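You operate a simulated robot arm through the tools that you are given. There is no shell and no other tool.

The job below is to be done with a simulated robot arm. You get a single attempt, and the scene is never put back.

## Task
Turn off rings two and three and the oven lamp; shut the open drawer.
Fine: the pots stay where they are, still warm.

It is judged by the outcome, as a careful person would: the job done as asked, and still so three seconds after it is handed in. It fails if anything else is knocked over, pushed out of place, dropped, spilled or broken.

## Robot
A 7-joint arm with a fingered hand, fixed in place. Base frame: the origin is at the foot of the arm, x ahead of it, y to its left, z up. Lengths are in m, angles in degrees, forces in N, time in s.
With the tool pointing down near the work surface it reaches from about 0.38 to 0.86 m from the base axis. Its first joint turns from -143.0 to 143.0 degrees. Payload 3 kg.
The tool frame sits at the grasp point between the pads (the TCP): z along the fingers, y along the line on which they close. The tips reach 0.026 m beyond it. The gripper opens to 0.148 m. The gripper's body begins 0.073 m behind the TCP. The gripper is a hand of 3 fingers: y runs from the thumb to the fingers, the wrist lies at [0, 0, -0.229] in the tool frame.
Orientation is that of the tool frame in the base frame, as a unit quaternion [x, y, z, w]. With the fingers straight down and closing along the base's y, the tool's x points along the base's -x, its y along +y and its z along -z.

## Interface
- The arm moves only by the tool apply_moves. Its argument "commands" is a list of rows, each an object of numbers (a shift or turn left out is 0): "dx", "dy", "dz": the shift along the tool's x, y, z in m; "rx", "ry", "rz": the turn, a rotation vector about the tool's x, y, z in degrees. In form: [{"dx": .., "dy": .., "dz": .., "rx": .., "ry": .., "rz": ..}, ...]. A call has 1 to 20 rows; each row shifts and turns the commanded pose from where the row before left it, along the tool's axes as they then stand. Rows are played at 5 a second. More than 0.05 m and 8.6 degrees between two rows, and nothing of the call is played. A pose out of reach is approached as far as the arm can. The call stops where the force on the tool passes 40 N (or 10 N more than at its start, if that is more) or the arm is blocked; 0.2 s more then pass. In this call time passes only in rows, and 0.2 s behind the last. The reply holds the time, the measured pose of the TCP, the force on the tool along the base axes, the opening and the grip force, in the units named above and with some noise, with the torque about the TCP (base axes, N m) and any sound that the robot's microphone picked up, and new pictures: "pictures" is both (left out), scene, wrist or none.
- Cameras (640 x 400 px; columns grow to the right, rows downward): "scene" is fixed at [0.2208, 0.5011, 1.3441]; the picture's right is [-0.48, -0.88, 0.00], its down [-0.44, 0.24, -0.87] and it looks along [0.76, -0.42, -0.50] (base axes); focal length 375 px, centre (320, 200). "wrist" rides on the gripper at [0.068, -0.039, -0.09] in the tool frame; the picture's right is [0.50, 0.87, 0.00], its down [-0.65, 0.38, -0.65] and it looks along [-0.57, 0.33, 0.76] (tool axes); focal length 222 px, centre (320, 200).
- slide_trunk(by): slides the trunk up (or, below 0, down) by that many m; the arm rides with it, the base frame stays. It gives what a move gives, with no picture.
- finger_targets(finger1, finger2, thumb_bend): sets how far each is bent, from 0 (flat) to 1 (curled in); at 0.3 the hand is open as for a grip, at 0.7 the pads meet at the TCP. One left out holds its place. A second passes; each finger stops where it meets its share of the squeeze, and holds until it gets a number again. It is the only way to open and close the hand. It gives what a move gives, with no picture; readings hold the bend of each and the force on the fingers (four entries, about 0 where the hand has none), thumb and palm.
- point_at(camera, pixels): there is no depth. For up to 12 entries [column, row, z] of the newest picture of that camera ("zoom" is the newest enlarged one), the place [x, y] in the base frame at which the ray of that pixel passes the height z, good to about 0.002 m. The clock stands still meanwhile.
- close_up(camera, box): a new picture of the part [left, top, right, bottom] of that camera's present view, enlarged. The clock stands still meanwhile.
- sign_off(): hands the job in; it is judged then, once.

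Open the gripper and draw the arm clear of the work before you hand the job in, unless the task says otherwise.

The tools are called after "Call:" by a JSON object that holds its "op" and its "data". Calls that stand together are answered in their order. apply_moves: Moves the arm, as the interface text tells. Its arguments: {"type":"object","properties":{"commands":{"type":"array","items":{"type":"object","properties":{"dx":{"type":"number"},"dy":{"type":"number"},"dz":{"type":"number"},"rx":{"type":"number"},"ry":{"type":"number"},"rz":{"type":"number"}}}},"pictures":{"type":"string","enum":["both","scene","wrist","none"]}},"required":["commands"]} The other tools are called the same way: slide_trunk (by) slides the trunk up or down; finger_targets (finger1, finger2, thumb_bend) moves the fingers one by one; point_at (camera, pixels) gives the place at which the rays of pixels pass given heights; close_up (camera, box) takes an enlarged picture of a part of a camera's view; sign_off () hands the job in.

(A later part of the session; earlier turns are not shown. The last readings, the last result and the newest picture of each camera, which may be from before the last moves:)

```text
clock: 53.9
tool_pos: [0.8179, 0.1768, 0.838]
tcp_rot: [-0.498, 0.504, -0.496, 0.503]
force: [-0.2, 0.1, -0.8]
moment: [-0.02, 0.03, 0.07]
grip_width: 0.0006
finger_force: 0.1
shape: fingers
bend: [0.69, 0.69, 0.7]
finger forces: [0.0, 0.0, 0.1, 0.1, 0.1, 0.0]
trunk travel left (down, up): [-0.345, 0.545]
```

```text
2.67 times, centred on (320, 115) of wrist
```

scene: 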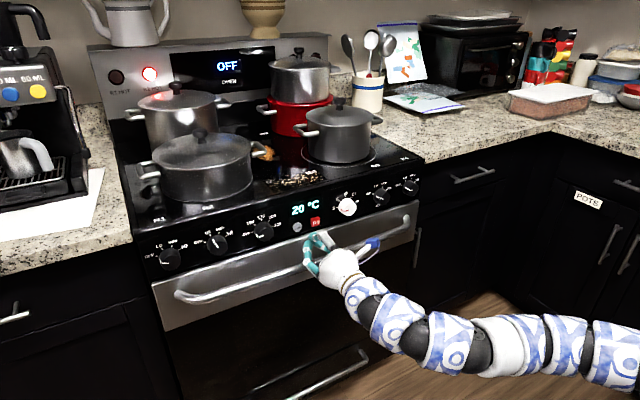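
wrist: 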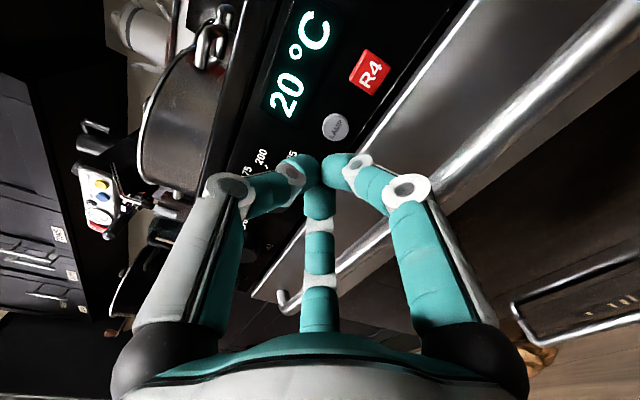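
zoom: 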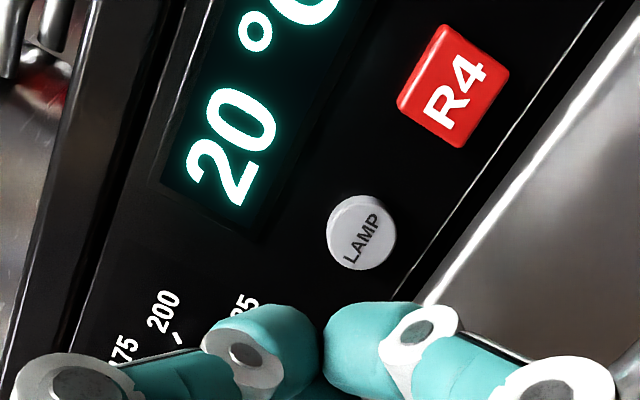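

The LAMP button appears at wrist px (336,129) → roughly y≈0.174, z≈0.823. I'll check the oven handle's location for clearance beneath the hand before advancing.

Call:
{"op": "point_at", "data": {"camera": "wrist", "pixels": [[470, 175, 0.72], [470, 175, 0.74], [470, 175, 0.76], [470, 175, 0.78], [336.5, 129.2, 0.82], [336.5, 129.2, 0.825], [336.5, 129.2, 0.83]]}}

Call:
{"op": "point_at", "data": {"camera": "scene", "pixels": [[260, 275, 0.72], [260, 275, 0.74], [260, 275, 0.76], [260, 275, 0.78], [297.5, 227.6, 0.82], [297.5, 227.6, 0.825], [297.5, 227.6, 0.83]]}}

Call:
{"op": "close_up", "data": {"camera": "scene", "box": [230, 200, 390, 300]}}

```text
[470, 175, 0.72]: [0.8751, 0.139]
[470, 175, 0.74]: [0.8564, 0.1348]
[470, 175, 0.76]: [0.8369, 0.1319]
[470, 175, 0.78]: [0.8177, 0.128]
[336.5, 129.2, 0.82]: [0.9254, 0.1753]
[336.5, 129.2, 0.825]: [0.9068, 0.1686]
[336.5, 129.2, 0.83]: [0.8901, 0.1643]
```

```text
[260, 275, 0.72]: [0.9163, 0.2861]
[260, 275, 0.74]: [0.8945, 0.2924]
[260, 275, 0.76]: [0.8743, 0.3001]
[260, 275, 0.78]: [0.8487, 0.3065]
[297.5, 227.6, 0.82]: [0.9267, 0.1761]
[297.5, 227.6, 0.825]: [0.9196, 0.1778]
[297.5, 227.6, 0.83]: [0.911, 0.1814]
```

```text
4.00 times, centred on (310, 250) of scene
```

zoom: 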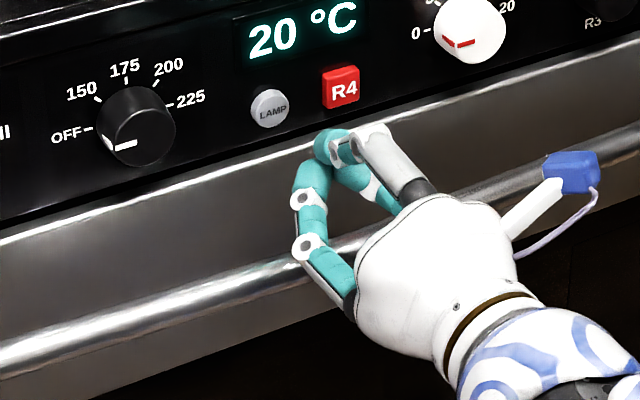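

Both cameras agree: the LAMP button face centre is at ≈(0.926, 0.176, 0.820), and the oven handle bar is at x≈0.86, z≈0.735, below the fingers. I align and approach to 2 cm short.

Call:
{"op": "apply_moves", "data": {"commands": [{"dy": 0.009, "dx": 0.0005}, {"dy": 0.009, "dx": 0.0005}, {"dz": 0.02}, {"dz": 0.02}, {"dz": 0.015}], "pictures": "both"}}

Call:
{"op": "close_up", "data": {"camera": "scene", "box": [260, 190, 350, 246]}}

Call:
{"op": "close_up", "data": {"camera": "wrist", "box": [240, 80, 400, 180]}}

```text
clock: 55.1
tool_pos: [0.8728, 0.1771, 0.8182]
tcp_rot: [-0.498, 0.503, -0.495, 0.503]
force: [0.6, 0.0, 0.3]
moment: [-0.01, 0.0, -0.01]
grip_width: 0.0001
finger_force: 0.0
shape: fingers
bend: [0.69, 0.69, 0.7]
finger forces: [0.1, 0.0, 0.0, 0.0, 0.0, 0.0]
trunk travel left (down, up): [-0.345, 0.545]
```

scene: 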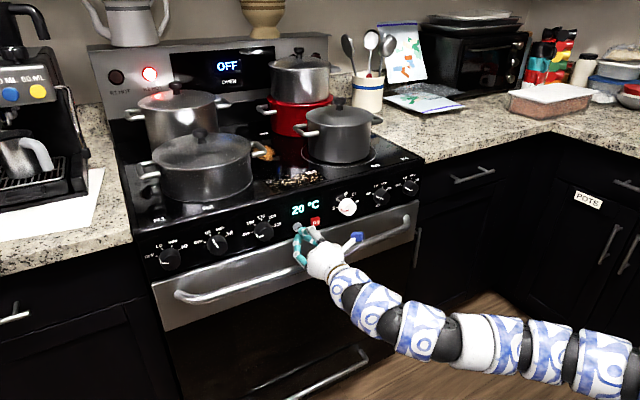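
wrist: 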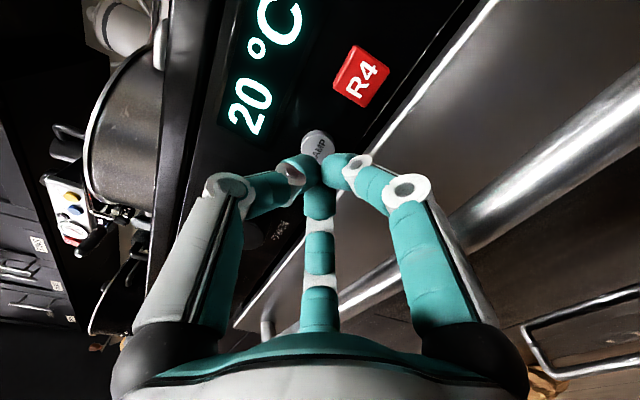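

```text
7.11 times, centred on (305, 218) of scene
```

zoom: 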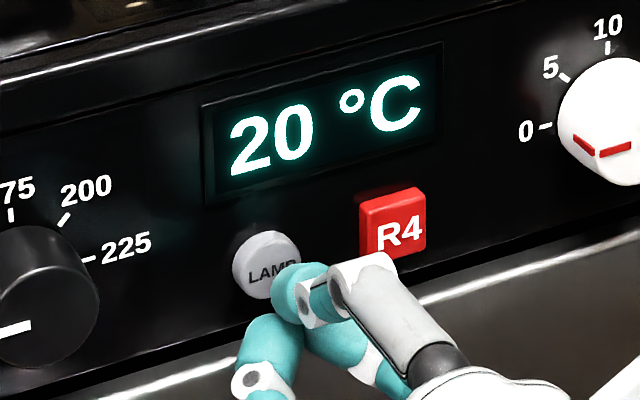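

```text
4.00 times, centred on (320, 130) of wrist
```

zoom: 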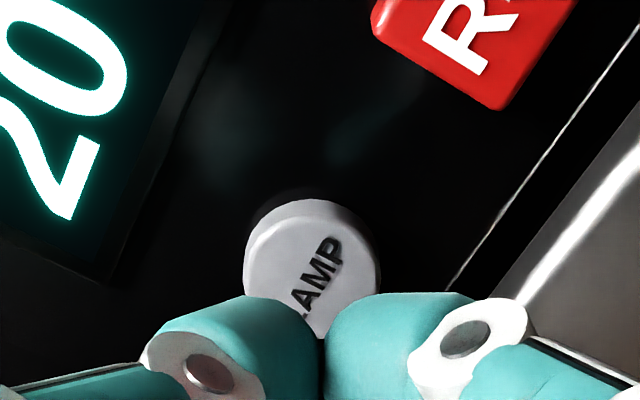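

The fingertip is lined up with the LAMP button (wrist px ≈(318,148)). I advance to near contact, then press in small steps watching force and sound.

Call:
{"op": "apply_moves", "data": {"commands": [{"dz": 0.007}, {"dz": 0.007}, {"dz": 0.005}, {"dz": 0.003}], "pictures": "none"}}

Call:
{"op": "close_up", "data": {"camera": "scene", "box": [260, 190, 350, 246]}}

Call:
{"op": "close_up", "data": {"camera": "wrist", "box": [240, 80, 400, 180]}}

```text
clock: 56.1
tool_pos: [0.8955, 0.1763, 0.8173]
tcp_rot: [-0.498, 0.504, -0.495, 0.503]
force: [-2.3, 0.4, -0.6]
moment: [0.02, 0.02, -0.01]
grip_width: 0.0
finger_force: 1.1
shape: fingers
bend: [0.7, 0.69, 0.7]
finger forces: [1.7, 1.3, 0.0, 0.0, 0.0, 0.0]
trunk travel left (down, up): [-0.345, 0.545]
heard: click
```

```text
7.11 times, centred on (305, 218) of scene
```

zoom: 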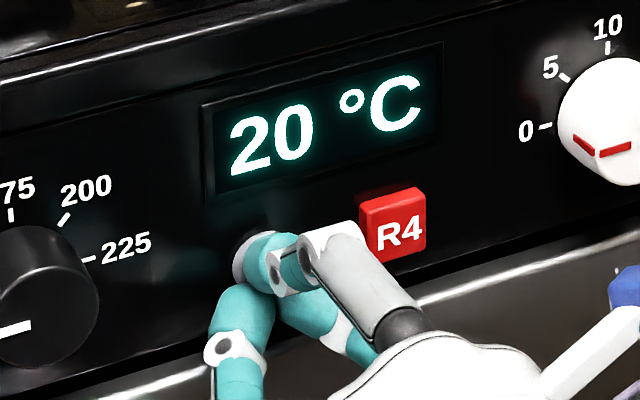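

```text
4.00 times, centred on (320, 130) of wrist
```

zoom: 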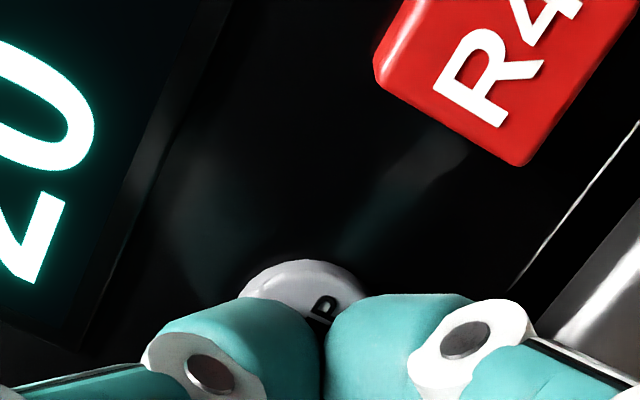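

A click was heard. I back straight off and compare the oven window with before.

Call:
{"op": "apply_moves", "data": {"commands": [{"dz": -0.015}, {"dz": -0.02}, {"dz": -0.02}, {"dz": -0.02}], "pictures": "both"}}

Call:
{"op": "close_up", "data": {"camera": "scene", "box": [150, 200, 430, 400]}}

Call:
{"op": "close_up", "data": {"camera": "scene", "box": [260, 190, 350, 246]}}

```text
clock: 57.1
tool_pos: [0.8197, 0.1767, 0.8198]
tcp_rot: [-0.499, 0.503, -0.496, 0.503]
force: [-0.1, -0.3, 0.2]
moment: [0.01, 0.01, 0.0]
grip_width: 0.0
finger_force: 0.0
shape: fingers
bend: [0.7, 0.69, 0.7]
finger forces: [0.0, 0.1, 0.0, 0.1, 0.0, 0.1]
trunk travel left (down, up): [-0.345, 0.545]
```

scene: 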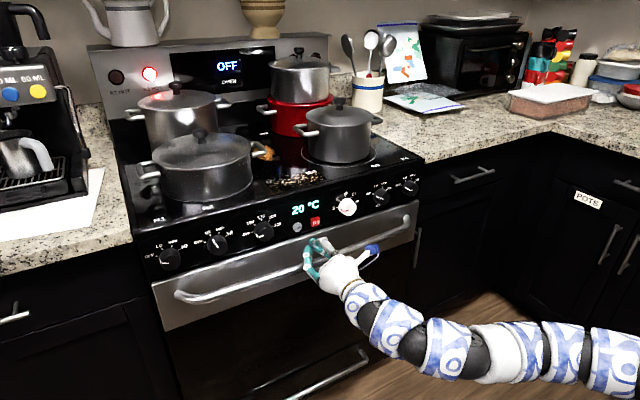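
wrist: 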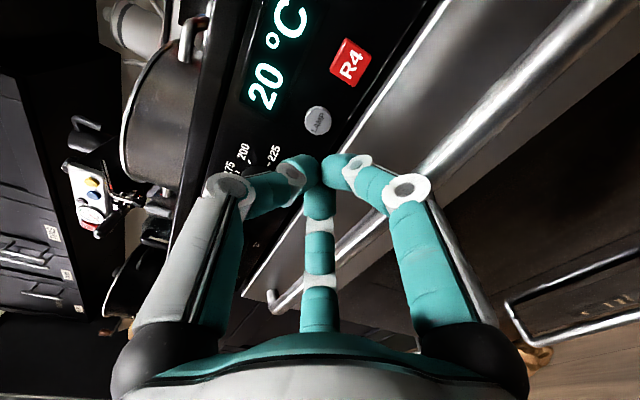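

```text
2.00 times, centred on (290, 300) of scene
```

zoom: 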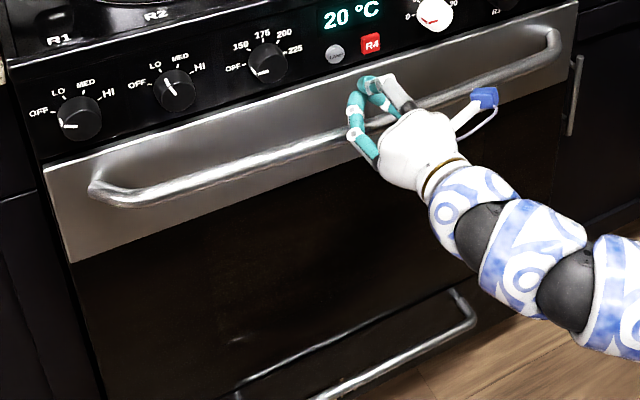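

```text
7.11 times, centred on (305, 218) of scene
```

zoom: 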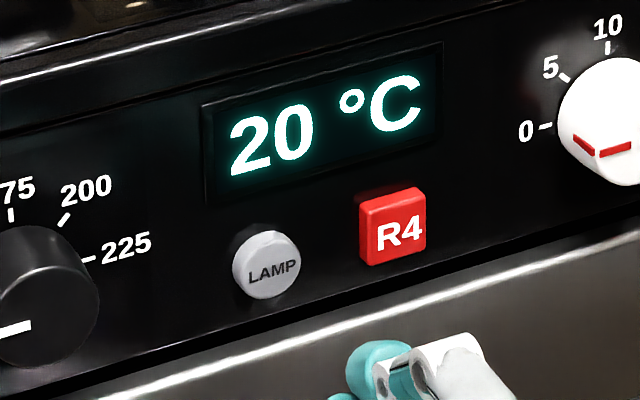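

I'll zoom into the oven window area to judge whether the lamp is lit.

Call:
{"op": "close_up", "data": {"camera": "scene", "box": [180, 270, 340, 390]}}

Call:
{"op": "close_up", "data": {"camera": "wrist", "box": [420, 150, 640, 350]}}

```text
3.33 times, centred on (260, 330) of scene
```

zoom: 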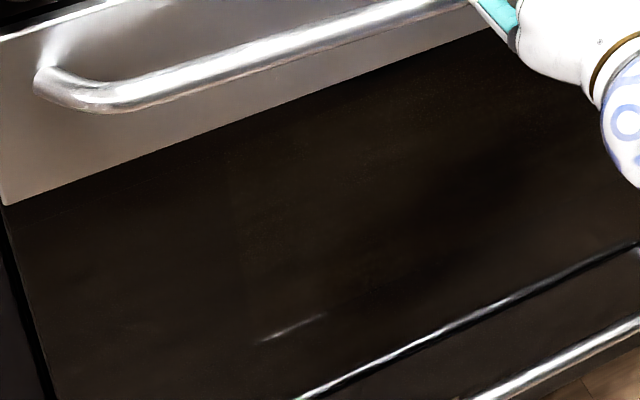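

```text
2.00 times, centred on (530, 250) of wrist
```

zoom: 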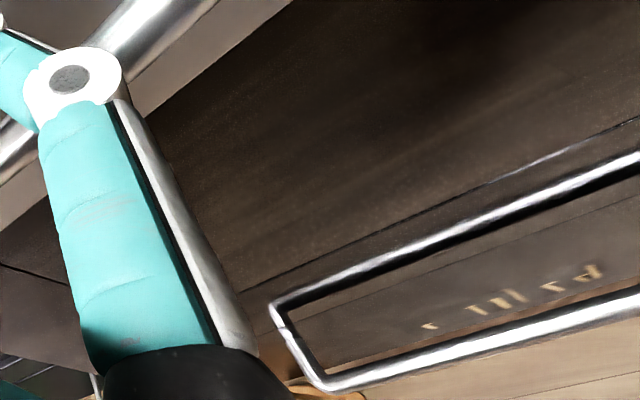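

The window looks dark; I'll recheck it once the arm is out of the way. Next I move left to the R2 knob (≈(0.904,0.376,0.8435)), staying back at x≈0.82, and roll to the start angle.

Call:
{"op": "apply_moves", "data": {"commands": [{"dy": -0.012}, {"dy": -0.012}, {"dx": -0.034}, {"dx": -0.034}, {"dx": -0.034}, {"dx": -0.034}, {"dx": -0.034}, {"dx": -0.029}, {"rz": 7.3}, {"rz": 7.3}, {"rz": 7.4}], "pictures": "none"}}

Call:
{"op": "finger_targets", "data": {"finger1": 0.48, "finger2": 0.48, "thumb_bend": 0.48}}

Call:
{"op": "apply_moves", "data": {"commands": [{"dz": 0.0}], "pictures": "both"}}

Call:
{"op": "close_up", "data": {"camera": "wrist", "box": [220, 70, 420, 195]}}

Call:
{"op": "close_up", "data": {"camera": "scene", "box": [150, 200, 430, 400]}}

```text
clock: 59.5
tool_pos: [0.8187, 0.3746, 0.8447]
tcp_rot: [-0.393, 0.59, -0.39, 0.587]
force: [-0.3, 0.1, 0.0]
moment: [-0.01, 0.0, 0.02]
grip_width: 0.0
finger_force: 0.1
shape: fingers
bend: [0.7, 0.69, 0.7]
finger forces: [0.1, 0.0, 0.1, 0.1, 0.1, 0.1]
trunk travel left (down, up): [-0.345, 0.545]
```

```text
clock: 60.5
tool_pos: [0.8196, 0.3736, 0.8447]
tcp_rot: [-0.393, 0.59, -0.391, 0.588]
force: [1.2, -0.2, -0.5]
moment: [-0.01, -0.01, 0.04]
grip_width: 0.0683
finger_force: 0.0
shape: fingers
bend: [0.48, 0.48, 0.48]
finger forces: [0.1, 0.0, 0.0, 0.0, 0.0, 0.0]
trunk travel left (down, up): [-0.345, 0.545]
```

```text
clock: 60.9
tool_pos: [0.8189, 0.3744, 0.8447]
tcp_rot: [-0.393, 0.589, -0.391, 0.587]
force: [-0.9, -0.4, -0.5]
moment: [-0.04, 0.02, -0.01]
grip_width: 0.0683
finger_force: 0.0
shape: fingers
bend: [0.48, 0.48, 0.48]
finger forces: [0.0, 0.0, 0.0, 0.0, 0.0, 0.0]
trunk travel left (down, up): [-0.345, 0.545]
```

scene: 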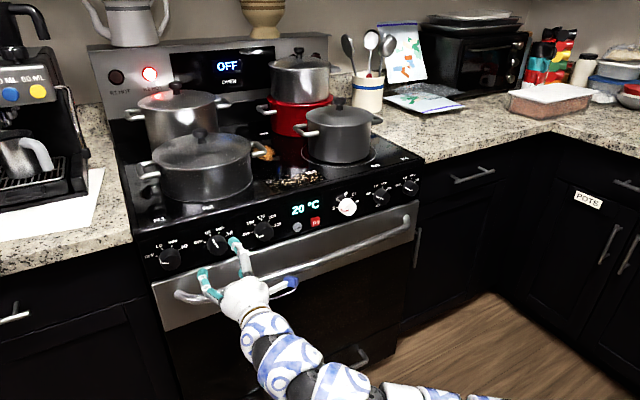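
wrist: 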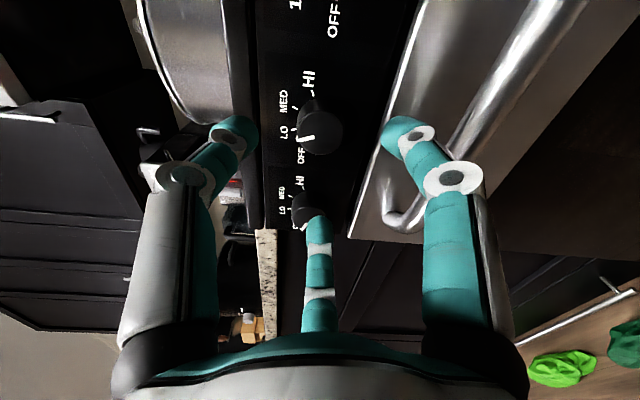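

```text
3.20 times, centred on (320, 132) of wrist
```

zoom: 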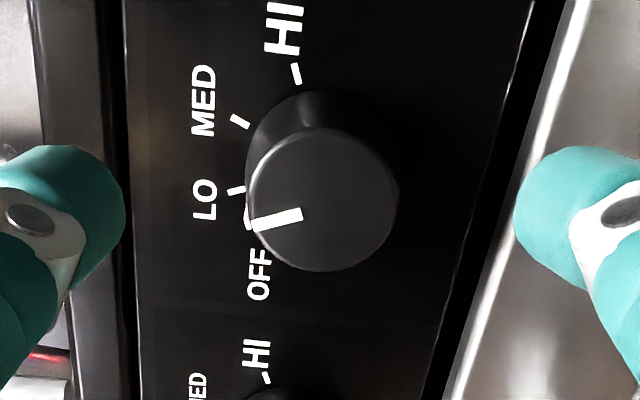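

```text
2.00 times, centred on (290, 300) of scene
```

zoom: 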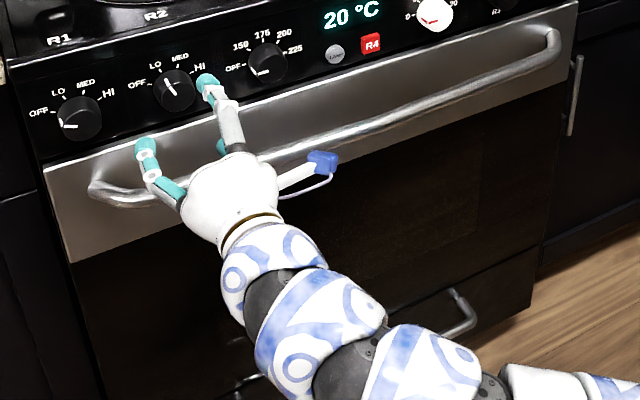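

R2 knob centre is within 1 mm of the tool axis (wrist px (321,132)). I advance around it as before, stopping at x≈0.887.

Call:
{"op": "apply_moves", "data": {"commands": [{"dz": 0.015}, {"dz": 0.015}, {"dz": 0.015}, {"dz": 0.005}], "pictures": "none"}}

Call:
{"op": "finger_targets", "data": {"finger1": 0.515, "finger2": 0.515, "thumb_bend": 0.515}}

Call:
{"op": "apply_moves", "data": {"commands": [{"dz": 0.006}, {"dz": 0.006}, {"dz": 0.005}], "pictures": "both"}}

Call:
{"op": "close_up", "data": {"camera": "wrist", "box": [200, 80, 440, 230]}}

Call:
{"op": "close_up", "data": {"camera": "scene", "box": [170, 210, 270, 272]}}

```text
clock: 61.9
tool_pos: [0.8699, 0.3757, 0.8447]
tcp_rot: [-0.393, 0.591, -0.39, 0.587]
force: [-0.4, -0.4, -0.6]
moment: [-0.03, -0.01, 0.01]
grip_width: 0.0684
finger_force: 0.0
shape: fingers
bend: [0.48, 0.48, 0.48]
finger forces: [0.0, 0.1, 0.1, 0.0, 0.0, 0.0]
trunk travel left (down, up): [-0.345, 0.545]
```

```text
clock: 62.9
tool_pos: [0.8698, 0.3751, 0.8447]
tcp_rot: [-0.394, 0.589, -0.389, 0.588]
force: [-0.2, -0.7, 0.3]
moment: [-0.02, 0.06, 0.01]
grip_width: 0.0594
finger_force: 0.0
shape: fingers
bend: [0.51, 0.51, 0.51]
finger forces: [0.0, 0.1, 0.1, 0.1, 0.0, 0.0]
trunk travel left (down, up): [-0.345, 0.545]
```

```text
clock: 63.7
tool_pos: [0.8853, 0.3757, 0.846]
tcp_rot: [-0.394, 0.589, -0.39, 0.587]
force: [0.1, 0.4, 0.7]
moment: [0.0, -0.01, 0.01]
grip_width: 0.0595
finger_force: 0.0
shape: fingers
bend: [0.51, 0.51, 0.51]
finger forces: [0.0, 0.0, 0.0, 0.0, 0.1, 0.0]
trunk travel left (down, up): [-0.345, 0.545]
```

scene: 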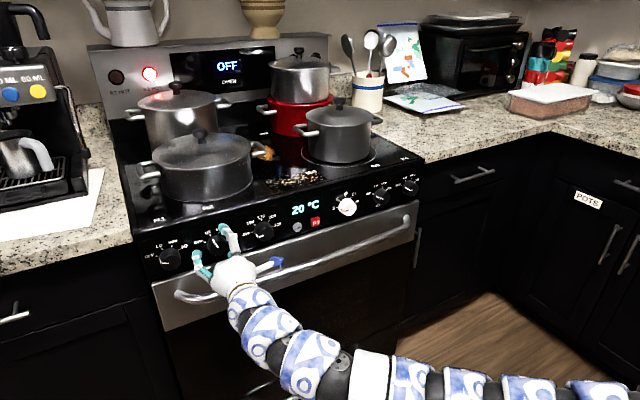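
wrist: 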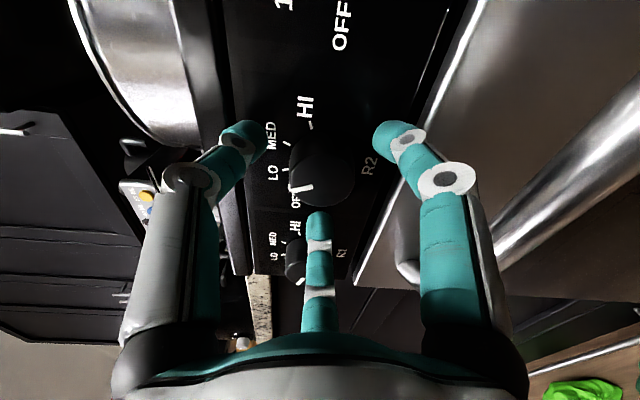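

```text
2.67 times, centred on (320, 155) of wrist
```

zoom: 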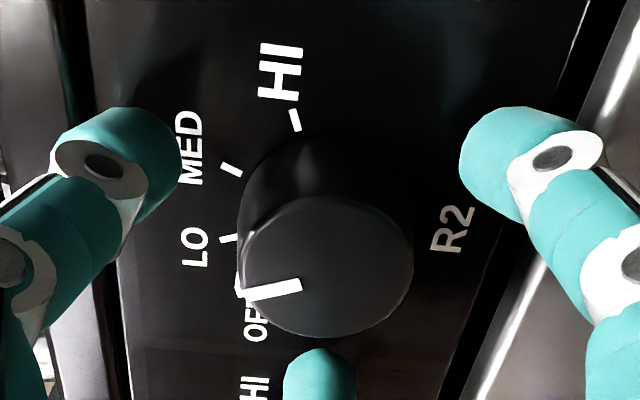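

```text
6.40 times, centred on (220, 241) of scene
```

zoom: 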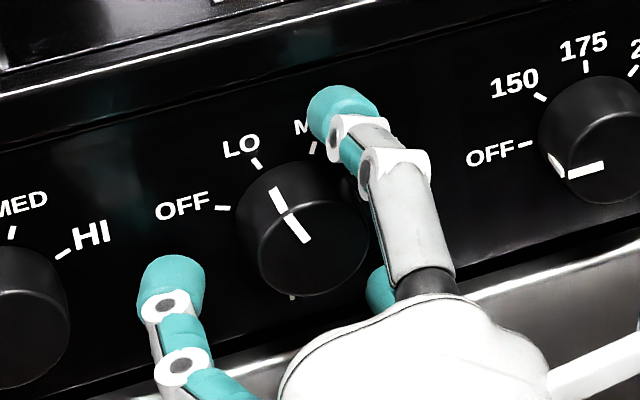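

"R2" label confirms the knob and it's centred. I close the fingers on it.

Call:
{"op": "finger_targets", "data": {"finger1": 0.64, "finger2": 0.64, "thumb_bend": 0.64}}

Call:
{"op": "apply_moves", "data": {"commands": [{"rz": -5}, {"rz": -5}, {"rz": -5}, {"rz": -5}], "pictures": "none"}}

Call:
{"op": "close_up", "data": {"camera": "scene", "box": [170, 210, 270, 272]}}

Call:
{"op": "close_up", "data": {"camera": "wrist", "box": [200, 80, 440, 230]}}

```text
clock: 64.7
tool_pos: [0.8862, 0.3745, 0.8447]
tcp_rot: [-0.393, 0.59, -0.39, 0.588]
force: [0.0, 0.4, 1.6]
moment: [0.02, -0.04, -0.03]
grip_width: 0.0301
finger_force: 5.9
shape: fingers
bend: [0.59, 0.6, 0.61]
finger forces: [3.6, 3.2, 0.1, 0.0, 4.6, 0.0]
trunk travel left (down, up): [-0.345, 0.545]
```

```text
clock: 65.7
tool_pos: [0.8856, 0.3747, 0.8452]
tcp_rot: [-0.49, 0.512, -0.487, 0.51]
force: [0.4, 1.5, 1.0]
moment: [0.0, -0.06, 0.04]
grip_width: 0.0298
finger_force: 6.2
shape: fingers
bend: [0.59, 0.6, 0.61]
finger forces: [3.5, 3.4, 0.0, 0.0, 5.0, 0.0]
trunk travel left (down, up): [-0.345, 0.545]
```

```text
6.40 times, centred on (220, 241) of scene
```

zoom: 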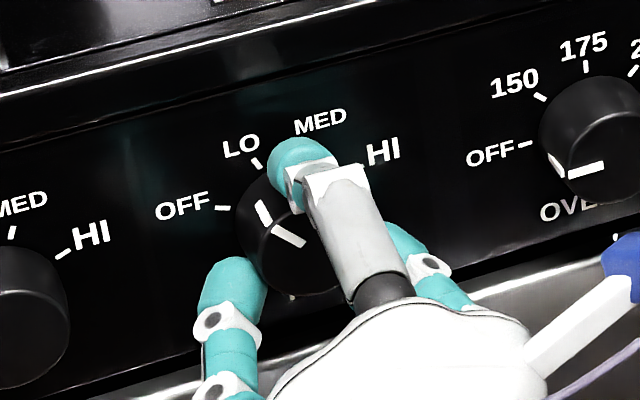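

```text
2.67 times, centred on (320, 155) of wrist
```

zoom: 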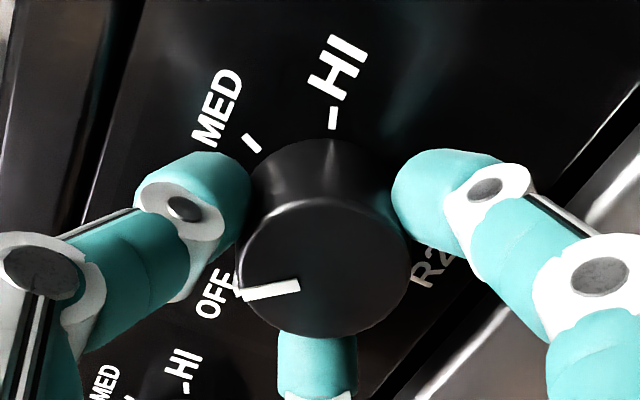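

The knob turns with the hand; pointer now between LO and OFF. I continue another 20°.

Call:
{"op": "apply_moves", "data": {"commands": [{"rz": -5}, {"rz": -5}, {"rz": -5}, {"rz": -5}], "pictures": "none"}}

Call:
{"op": "close_up", "data": {"camera": "scene", "box": [140, 210, 280, 297]}}

Call:
{"op": "close_up", "data": {"camera": "wrist", "box": [200, 80, 440, 230]}}

```text
clock: 66.7
tool_pos: [0.8859, 0.3768, 0.8449]
tcp_rot: [0.571, -0.418, 0.569, -0.419]
force: [0.5, 0.5, -0.7]
moment: [0.01, 0.0, 0.03]
grip_width: 0.0299
finger_force: 6.6
shape: fingers
bend: [0.59, 0.6, 0.61]
finger forces: [3.9, 4.0, 0.0, 0.0, 4.1, 0.1]
trunk travel left (down, up): [-0.345, 0.545]
```

```text
4.57 times, centred on (210, 254) of scene
```

zoom: 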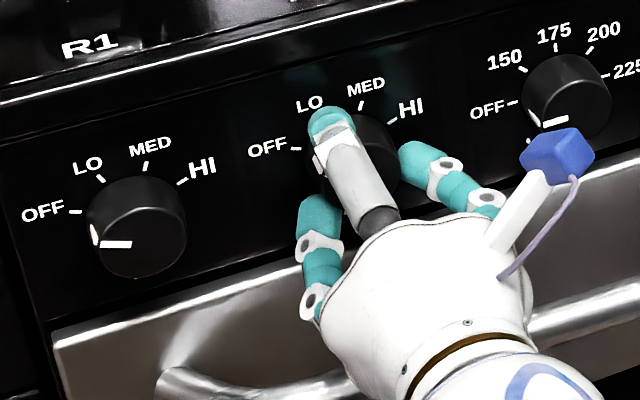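

```text
2.67 times, centred on (320, 155) of wrist
```

zoom: 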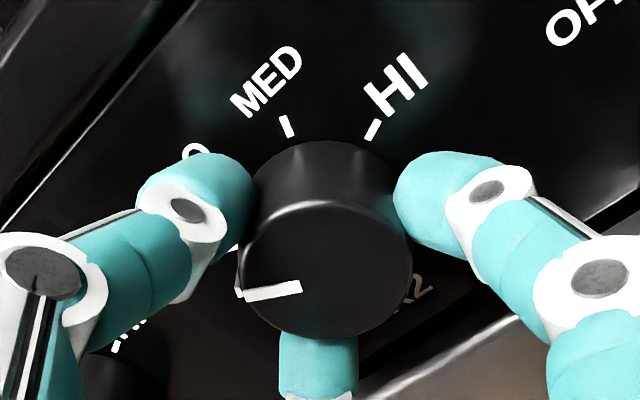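

The thumb hides the pointer in the scene view, so I rely on the wrist view and moment; another 8°.

Call:
{"op": "apply_moves", "data": {"commands": [{"rz": -4}, {"rz": -4}], "pictures": "none"}}

Call:
{"op": "close_up", "data": {"camera": "wrist", "box": [200, 80, 440, 230]}}

Call:
{"op": "close_up", "data": {"camera": "scene", "box": [140, 210, 280, 297]}}

```text
clock: 67.3
tool_pos: [0.8854, 0.3741, 0.8442]
tcp_rot: [0.599, -0.379, 0.596, -0.377]
force: [0.1, 1.5, 2.2]
moment: [0.06, -0.05, 0.03]
grip_width: 0.03
finger_force: 6.1
shape: fingers
bend: [0.6, 0.6, 0.61]
finger forces: [3.4, 3.6, 0.1, 0.0, 5.4, 0.1]
trunk travel left (down, up): [-0.345, 0.545]
```

```text
2.67 times, centred on (320, 155) of wrist
```

zoom: 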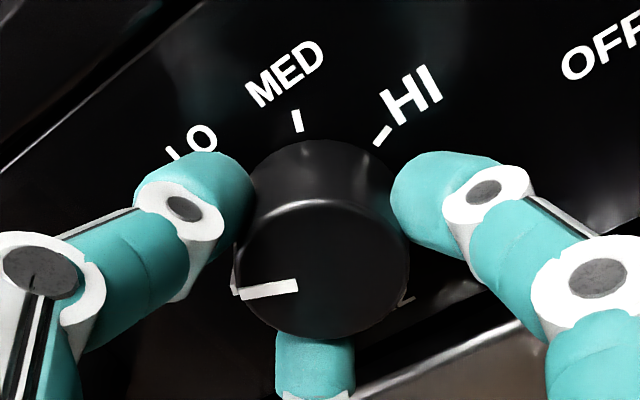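

```text
4.57 times, centred on (210, 254) of scene
```

zoom: 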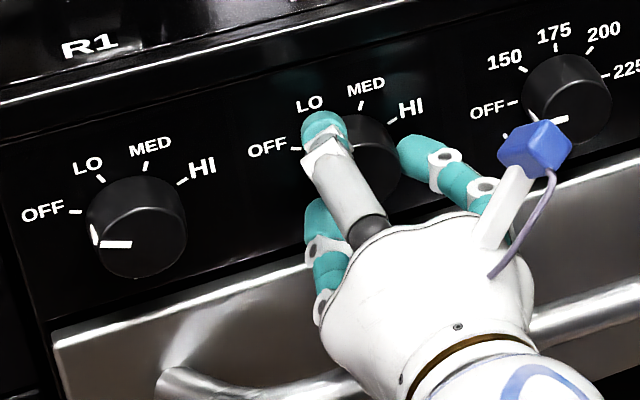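

Resistance is just appearing (0.06 Nm). I'll turn 4° more to seat it on the OFF stop.

Call:
{"op": "apply_moves", "data": {"commands": [{"rz": -2}, {"rz": -2}], "pictures": "none"}}

Call:
{"op": "close_up", "data": {"camera": "wrist", "box": [200, 80, 440, 230]}}

```text
clock: 67.9
tool_pos: [0.8862, 0.3749, 0.8448]
tcp_rot: [0.611, -0.358, 0.609, -0.357]
force: [-0.2, 0.7, 0.0]
moment: [0.07, 0.01, 0.0]
grip_width: 0.0302
finger_force: 6.5
shape: fingers
bend: [0.6, 0.6, 0.61]
finger forces: [3.7, 4.3, 0.1, 0.0, 3.9, 0.1]
trunk travel left (down, up): [-0.345, 0.545]
```

```text
2.67 times, centred on (320, 155) of wrist
```

zoom: 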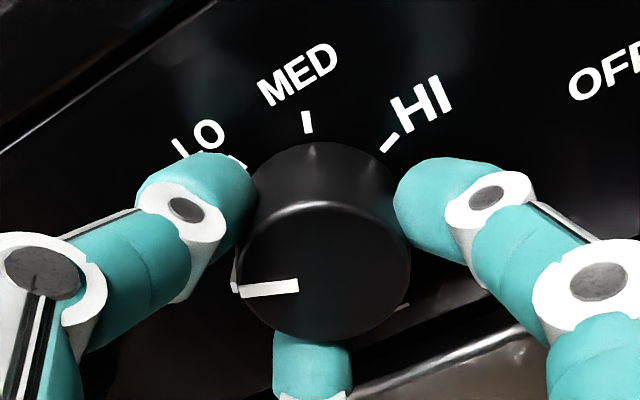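

The pointer has begun slipping relative to the fingers, so the knob is on its stop. I release and back off to check.

Call:
{"op": "finger_targets", "data": {"finger1": 0.48, "finger2": 0.48, "thumb_bend": 0.48}}

Call:
{"op": "apply_moves", "data": {"commands": [{"dz": -0.02}, {"dz": -0.02}, {"dz": -0.02}, {"dz": -0.015}], "pictures": "both"}}

Call:
{"op": "close_up", "data": {"camera": "scene", "box": [140, 210, 280, 297]}}

Call:
{"op": "close_up", "data": {"camera": "wrist", "box": [200, 40, 440, 190]}}

```text
clock: 68.9
tool_pos: [0.8866, 0.3751, 0.8443]
tcp_rot: [0.612, -0.358, 0.608, -0.357]
force: [0.1, 0.4, 0.4]
moment: [-0.01, -0.03, -0.06]
grip_width: 0.0684
finger_force: 0.2
shape: fingers
bend: [0.48, 0.48, 0.48]
finger forces: [0.1, 0.0, 0.0, 0.0, 0.0, 0.0]
trunk travel left (down, up): [-0.345, 0.545]
```

```text
clock: 69.9
tool_pos: [0.8121, 0.3754, 0.8453]
tcp_rot: [0.612, -0.358, 0.608, -0.357]
force: [0.7, 0.1, -0.3]
moment: [-0.02, 0.0, 0.02]
grip_width: 0.0684
finger_force: 0.0
shape: fingers
bend: [0.48, 0.48, 0.48]
finger forces: [0.1, 0.0, 0.0, 0.0, 0.0, 0.0]
trunk travel left (down, up): [-0.345, 0.545]
```

scene: 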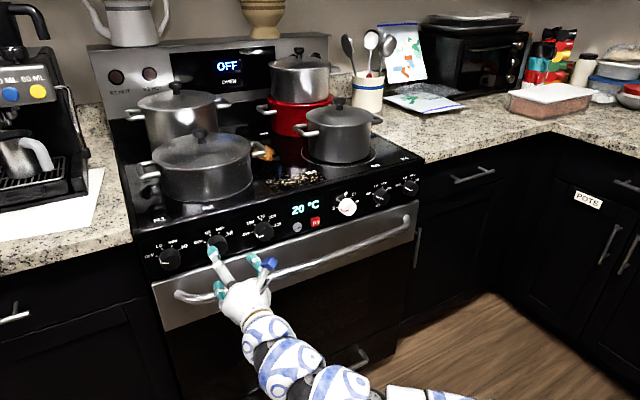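
wrist: 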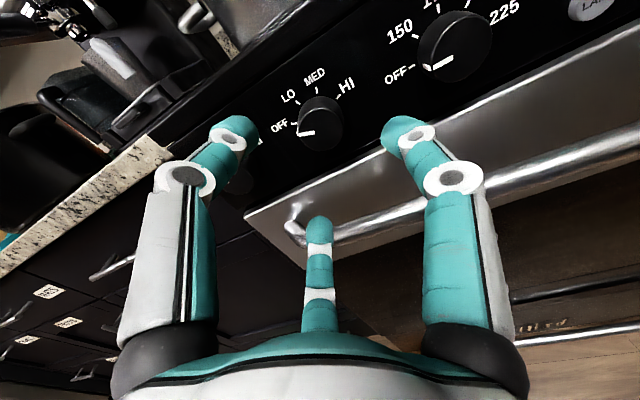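

```text
4.57 times, centred on (210, 254) of scene
```

zoom: 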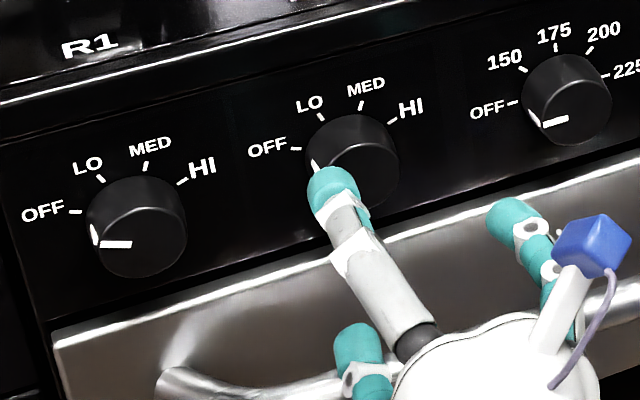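

```text
2.67 times, centred on (320, 115) of wrist
```

zoom: 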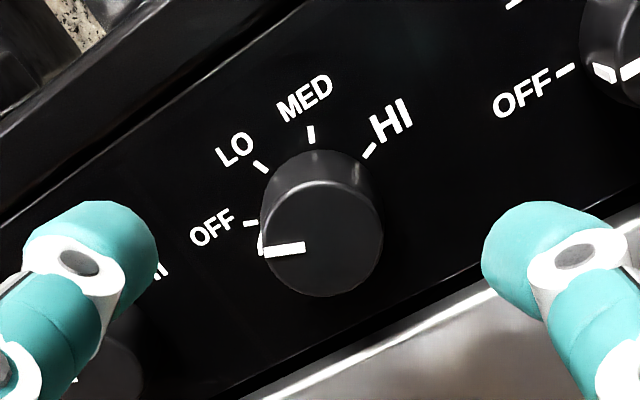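

R2 now reads OFF and its "R2 HOT" light at (149,73) has gone out. I'll raise the trunk to clear the view of the oven window and check the lamp and the other indicators.

Call:
{"op": "slide_trunk", "data": {"by": 0.3}}

Call:
{"op": "apply_moves", "data": {"commands": [{"dz": -0.02}, {"dz": -0.02}], "pictures": "both"}}

Call:
{"op": "close_up", "data": {"camera": "scene", "box": [150, 200, 430, 400]}}

Call:
{"op": "close_up", "data": {"camera": "scene", "box": [80, 30, 340, 190]}}

```text
clock: 72.9
tool_pos: [0.8102, 0.3755, 1.1453]
tcp_rot: [0.612, -0.358, 0.609, -0.357]
force: [-0.2, -0.2, 0.1]
moment: [-0.01, -0.01, -0.01]
grip_width: 0.0683
finger_force: 0.1
shape: fingers
bend: [0.48, 0.48, 0.48]
finger forces: [0.0, 0.1, 0.1, 0.0, 0.0, 0.1]
trunk travel left (down, up): [-0.645, 0.245]
```

```text
clock: 73.5
tool_pos: [0.7716, 0.3751, 1.147]
tcp_rot: [0.612, -0.358, 0.608, -0.358]
force: [-0.5, -0.4, -1.0]
moment: [0.0, -0.01, 0.02]
grip_width: 0.0684
finger_force: 0.0
shape: fingers
bend: [0.48, 0.48, 0.48]
finger forces: [0.0, 0.1, 0.0, 0.0, 0.1, 0.0]
trunk travel left (down, up): [-0.645, 0.245]
```

scene: 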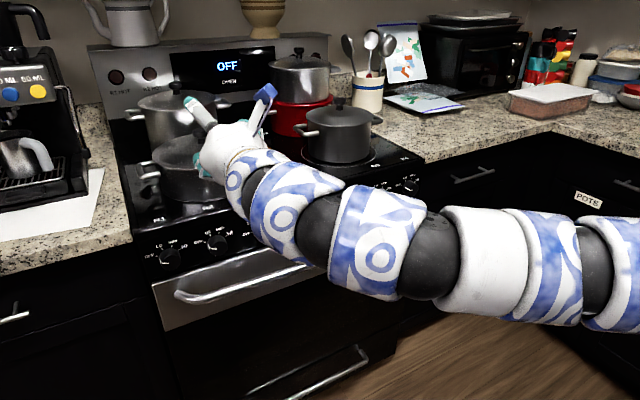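
wrist: 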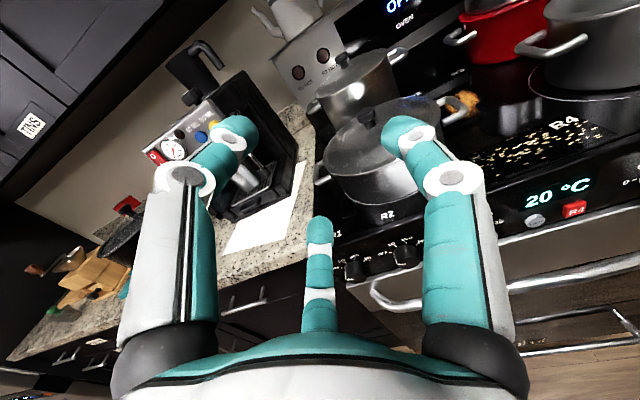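

```text
2.00 times, centred on (290, 300) of scene
```

zoom: 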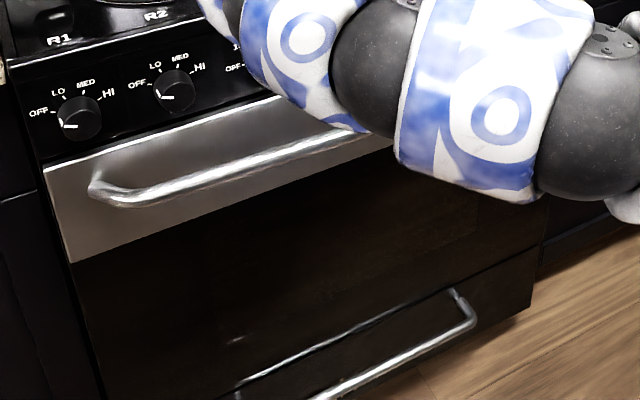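

```text
2.46 times, centred on (210, 110) of scene
```

zoom: 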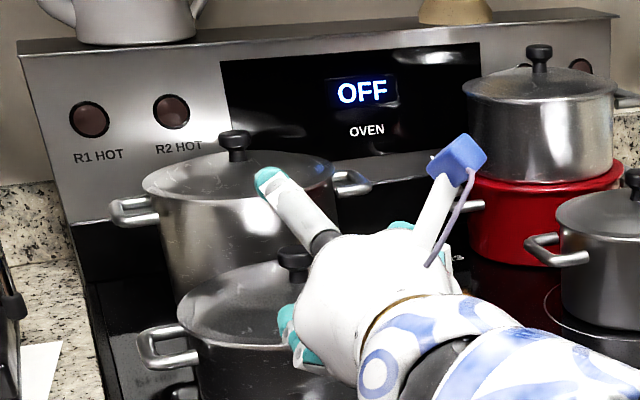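

R2/R3 HOT lights are both dark now. To inspect the oven window unobstructed I'll move the arm sideways to the right (y≈-0.3) at z≈1.15, in front of the stove edge.

Call:
{"op": "apply_moves", "data": {"commands": [{"dz": 0.03}, {"dz": 0.025}, {"dx": 0.04, "dy": 0.023}, {"dx": 0.04, "dy": 0.023}, {"dx": 0.04, "dy": 0.023}, {"dx": 0.04, "dy": 0.023}, {"dx": 0.04, "dy": 0.023}, {"dx": 0.04, "dy": 0.023}, {"dx": 0.04, "dy": 0.023}], "pictures": "scene"}}

```text
clock: 75.5
tool_pos: [0.8283, 0.0521, 1.1422]
tcp_rot: [0.612, -0.358, 0.608, -0.357]
force: [-0.1, 0.5, 0.3]
moment: [0.02, -0.01, 0.01]
grip_width: 0.0686
finger_force: 0.0
shape: fingers
bend: [0.48, 0.48, 0.48]
finger forces: [0.0, 0.0, 0.1, 0.0, 0.1, 0.1]
trunk travel left (down, up): [-0.645, 0.245]
```

scene: 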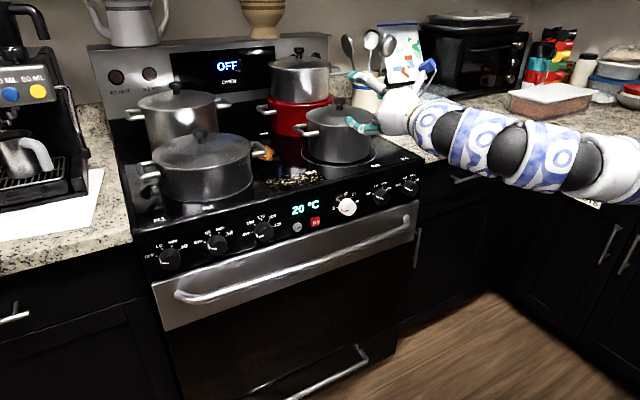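

The oven front is now unobstructed. I'll take the same close-ups as at the start to compare the window.

Call:
{"op": "close_up", "data": {"camera": "scene", "box": [150, 200, 430, 400]}}

Call:
{"op": "close_up", "data": {"camera": "scene", "box": [220, 260, 400, 390]}}

Call:
{"op": "close_up", "data": {"camera": "scene", "box": [280, 195, 340, 240]}}

Call:
{"op": "close_up", "data": {"camera": "scene", "box": [80, 30, 340, 190]}}

```text
2.00 times, centred on (290, 300) of scene
```

zoom: 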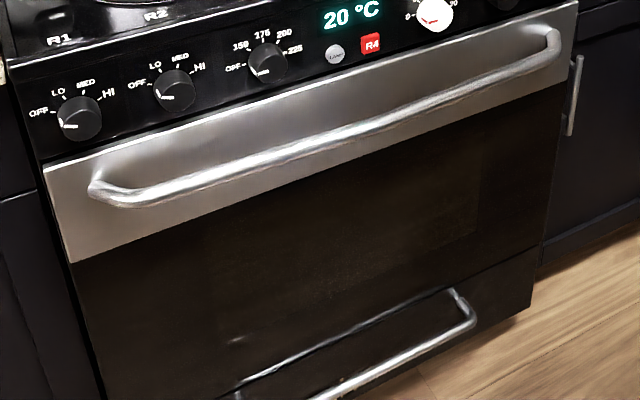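

```text
3.08 times, centred on (310, 325) of scene
```

zoom: 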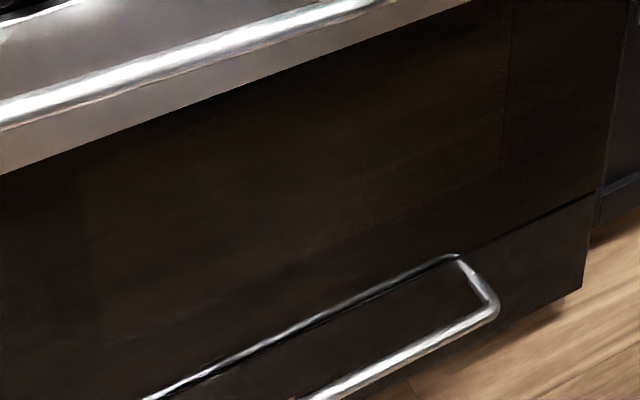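

```text
8.89 times, centred on (310, 218) of scene
```

zoom: 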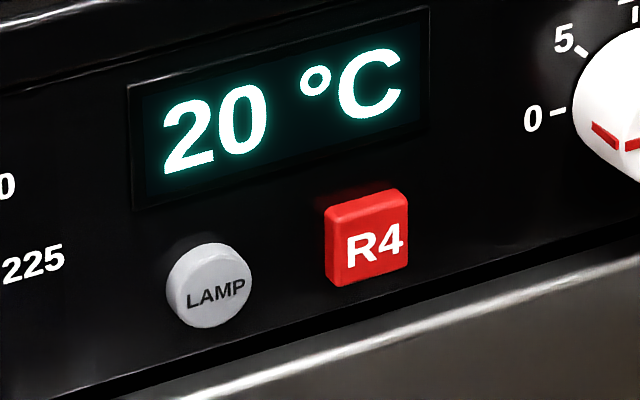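

```text
2.46 times, centred on (210, 110) of scene
```

zoom: 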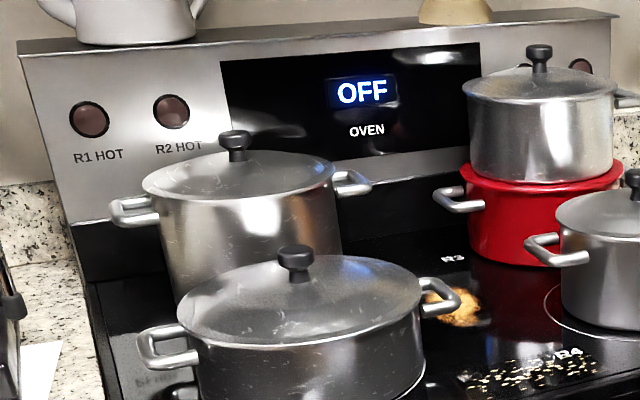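

I can't tell on/off from this view alone, so I'll make a same-pose comparison with the wrist camera, which sees the window closely. First I go back in front of the LAMP button (same pose as before).

Call:
{"op": "finger_targets", "data": {"finger1": 0.7, "finger2": 0.7, "thumb_bend": 0.7}}

Call:
{"op": "apply_moves", "data": {"commands": [{"rz": 7.4}, {"rz": 7.4}, {"rz": 7.4}, {"rz": 7.4}, {"dx": -0.035}, {"dx": -0.035}, {"dx": -0.035}, {"dx": -0.0195, "dz": -0.008}], "pictures": "none"}}

Call:
{"op": "slide_trunk", "data": {"by": -0.3}}

Call:
{"op": "apply_moves", "data": {"commands": [{"dy": 0.012}, {"dy": 0.01}], "pictures": "both"}}

Call:
{"op": "close_up", "data": {"camera": "wrist", "box": [420, 150, 640, 350]}}

Call:
{"op": "close_up", "data": {"camera": "scene", "box": [180, 270, 340, 390]}}

```text
clock: 76.5
tool_pos: [0.8262, 0.0544, 1.1424]
tcp_rot: [0.612, -0.357, 0.609, -0.357]
force: [0.3, -0.3, -0.6]
moment: [0.0, -0.01, -0.05]
grip_width: 0.0003
finger_force: 0.1
shape: fingers
bend: [0.69, 0.69, 0.7]
finger forces: [0.0, 0.1, 0.0, 0.0, 0.0, 0.1]
trunk travel left (down, up): [-0.645, 0.245]
```

```text
clock: 78.3
tool_pos: [0.8191, 0.1773, 1.1419]
tcp_rot: [-0.5, 0.502, -0.497, 0.501]
force: [0.2, -0.7, -0.6]
moment: [-0.01, 0.0, 0.0]
grip_width: 0.0004
finger_force: 0.1
shape: fingers
bend: [0.69, 0.69, 0.7]
finger forces: [0.0, 0.0, 0.1, 0.0, 0.0, 0.0]
trunk travel left (down, up): [-0.645, 0.245]
```

```text
clock: 81.3
tool_pos: [0.8183, 0.1772, 0.843]
tcp_rot: [-0.5, 0.502, -0.497, 0.5]
force: [-0.3, -0.1, 1.4]
moment: [0.03, -0.01, 0.03]
grip_width: 0.0004
finger_force: 0.0
shape: fingers
bend: [0.69, 0.69, 0.7]
finger forces: [0.0, 0.0, 0.0, 0.0, 0.0, 0.1]
trunk travel left (down, up): [-0.345, 0.545]
```

```text
clock: 81.9
tool_pos: [0.818, 0.177, 0.8202]
tcp_rot: [-0.501, 0.502, -0.497, 0.5]
force: [1.2, 0.4, -0.7]
moment: [0.03, -0.01, -0.02]
grip_width: 0.0004
finger_force: 0.1
shape: fingers
bend: [0.69, 0.69, 0.7]
finger forces: [0.0, 0.0, 0.1, 0.0, 0.1, 0.0]
trunk travel left (down, up): [-0.345, 0.545]
```

scene: 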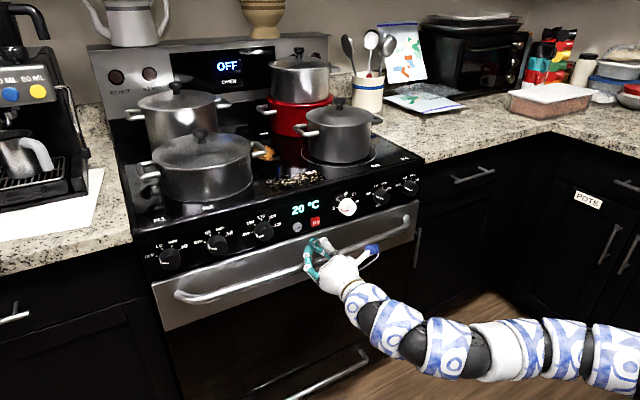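
wrist: 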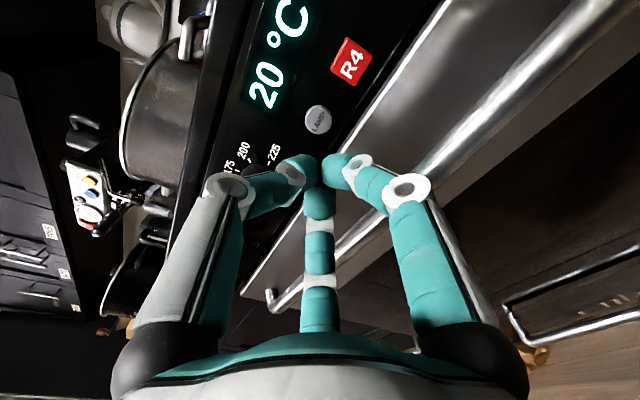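

```text
2.00 times, centred on (530, 250) of wrist
```

zoom: 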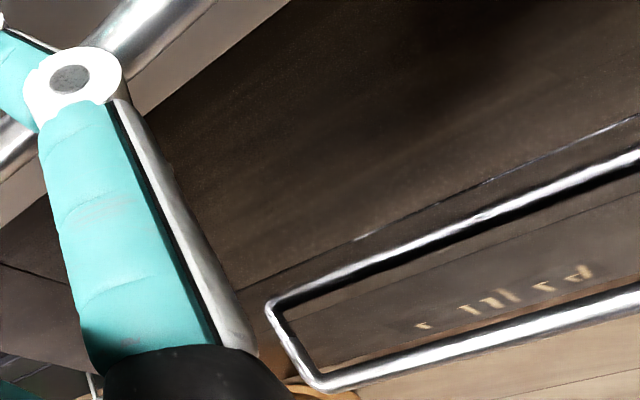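

```text
3.33 times, centred on (260, 330) of scene
```

zoom: 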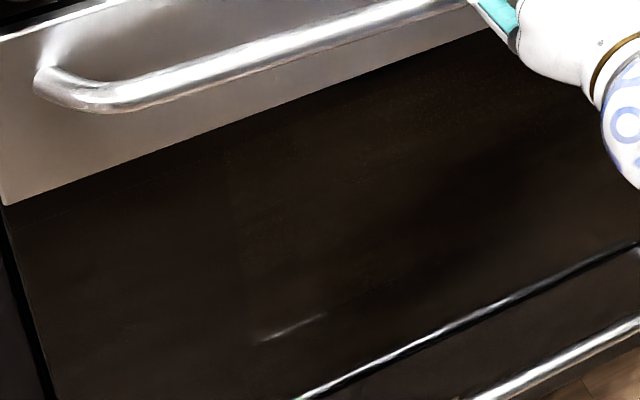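

Pose matches the earlier post-press view; the window is dark with only floor reflections. To be sure which state is "off", I'll press once more and compare from the same pose, and then restore if needed.

Call:
{"op": "apply_moves", "data": {"commands": [{"dz": 0.02}, {"dz": 0.02}, {"dz": 0.015}, {"dz": 0.007}, {"dz": 0.007}, {"dz": 0.005}, {"dz": 0.003}], "pictures": "wrist"}}

Call:
{"op": "close_up", "data": {"camera": "scene", "box": [180, 270, 340, 390]}}

```text
clock: 83.5
tool_pos: [0.8956, 0.1768, 0.8192]
tcp_rot: [-0.5, 0.502, -0.497, 0.501]
force: [-3.7, 0.6, -0.7]
moment: [-0.01, 0.02, 0.02]
grip_width: 0.0
finger_force: 3.1
shape: fingers
bend: [0.7, 0.7, 0.7]
finger forces: [1.9, 2.1, 0.1, 0.1, 1.6, 0.0]
trunk travel left (down, up): [-0.345, 0.545]
heard: click
```

wrist: 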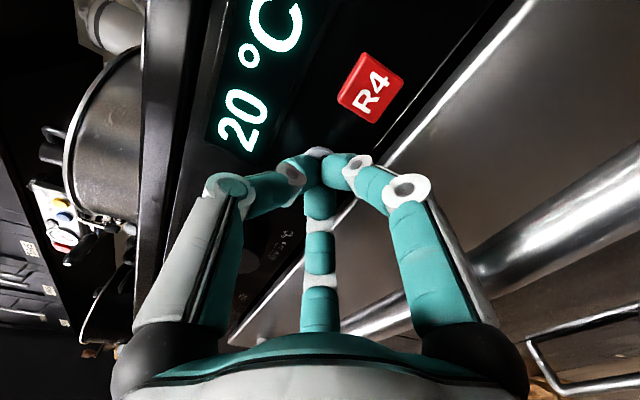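

```text
3.33 times, centred on (260, 330) of scene
```

zoom: 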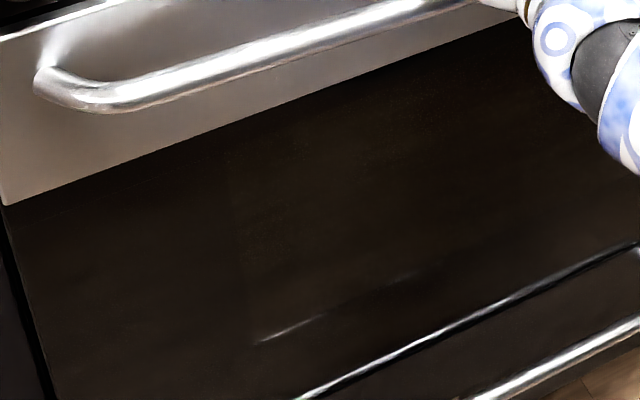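

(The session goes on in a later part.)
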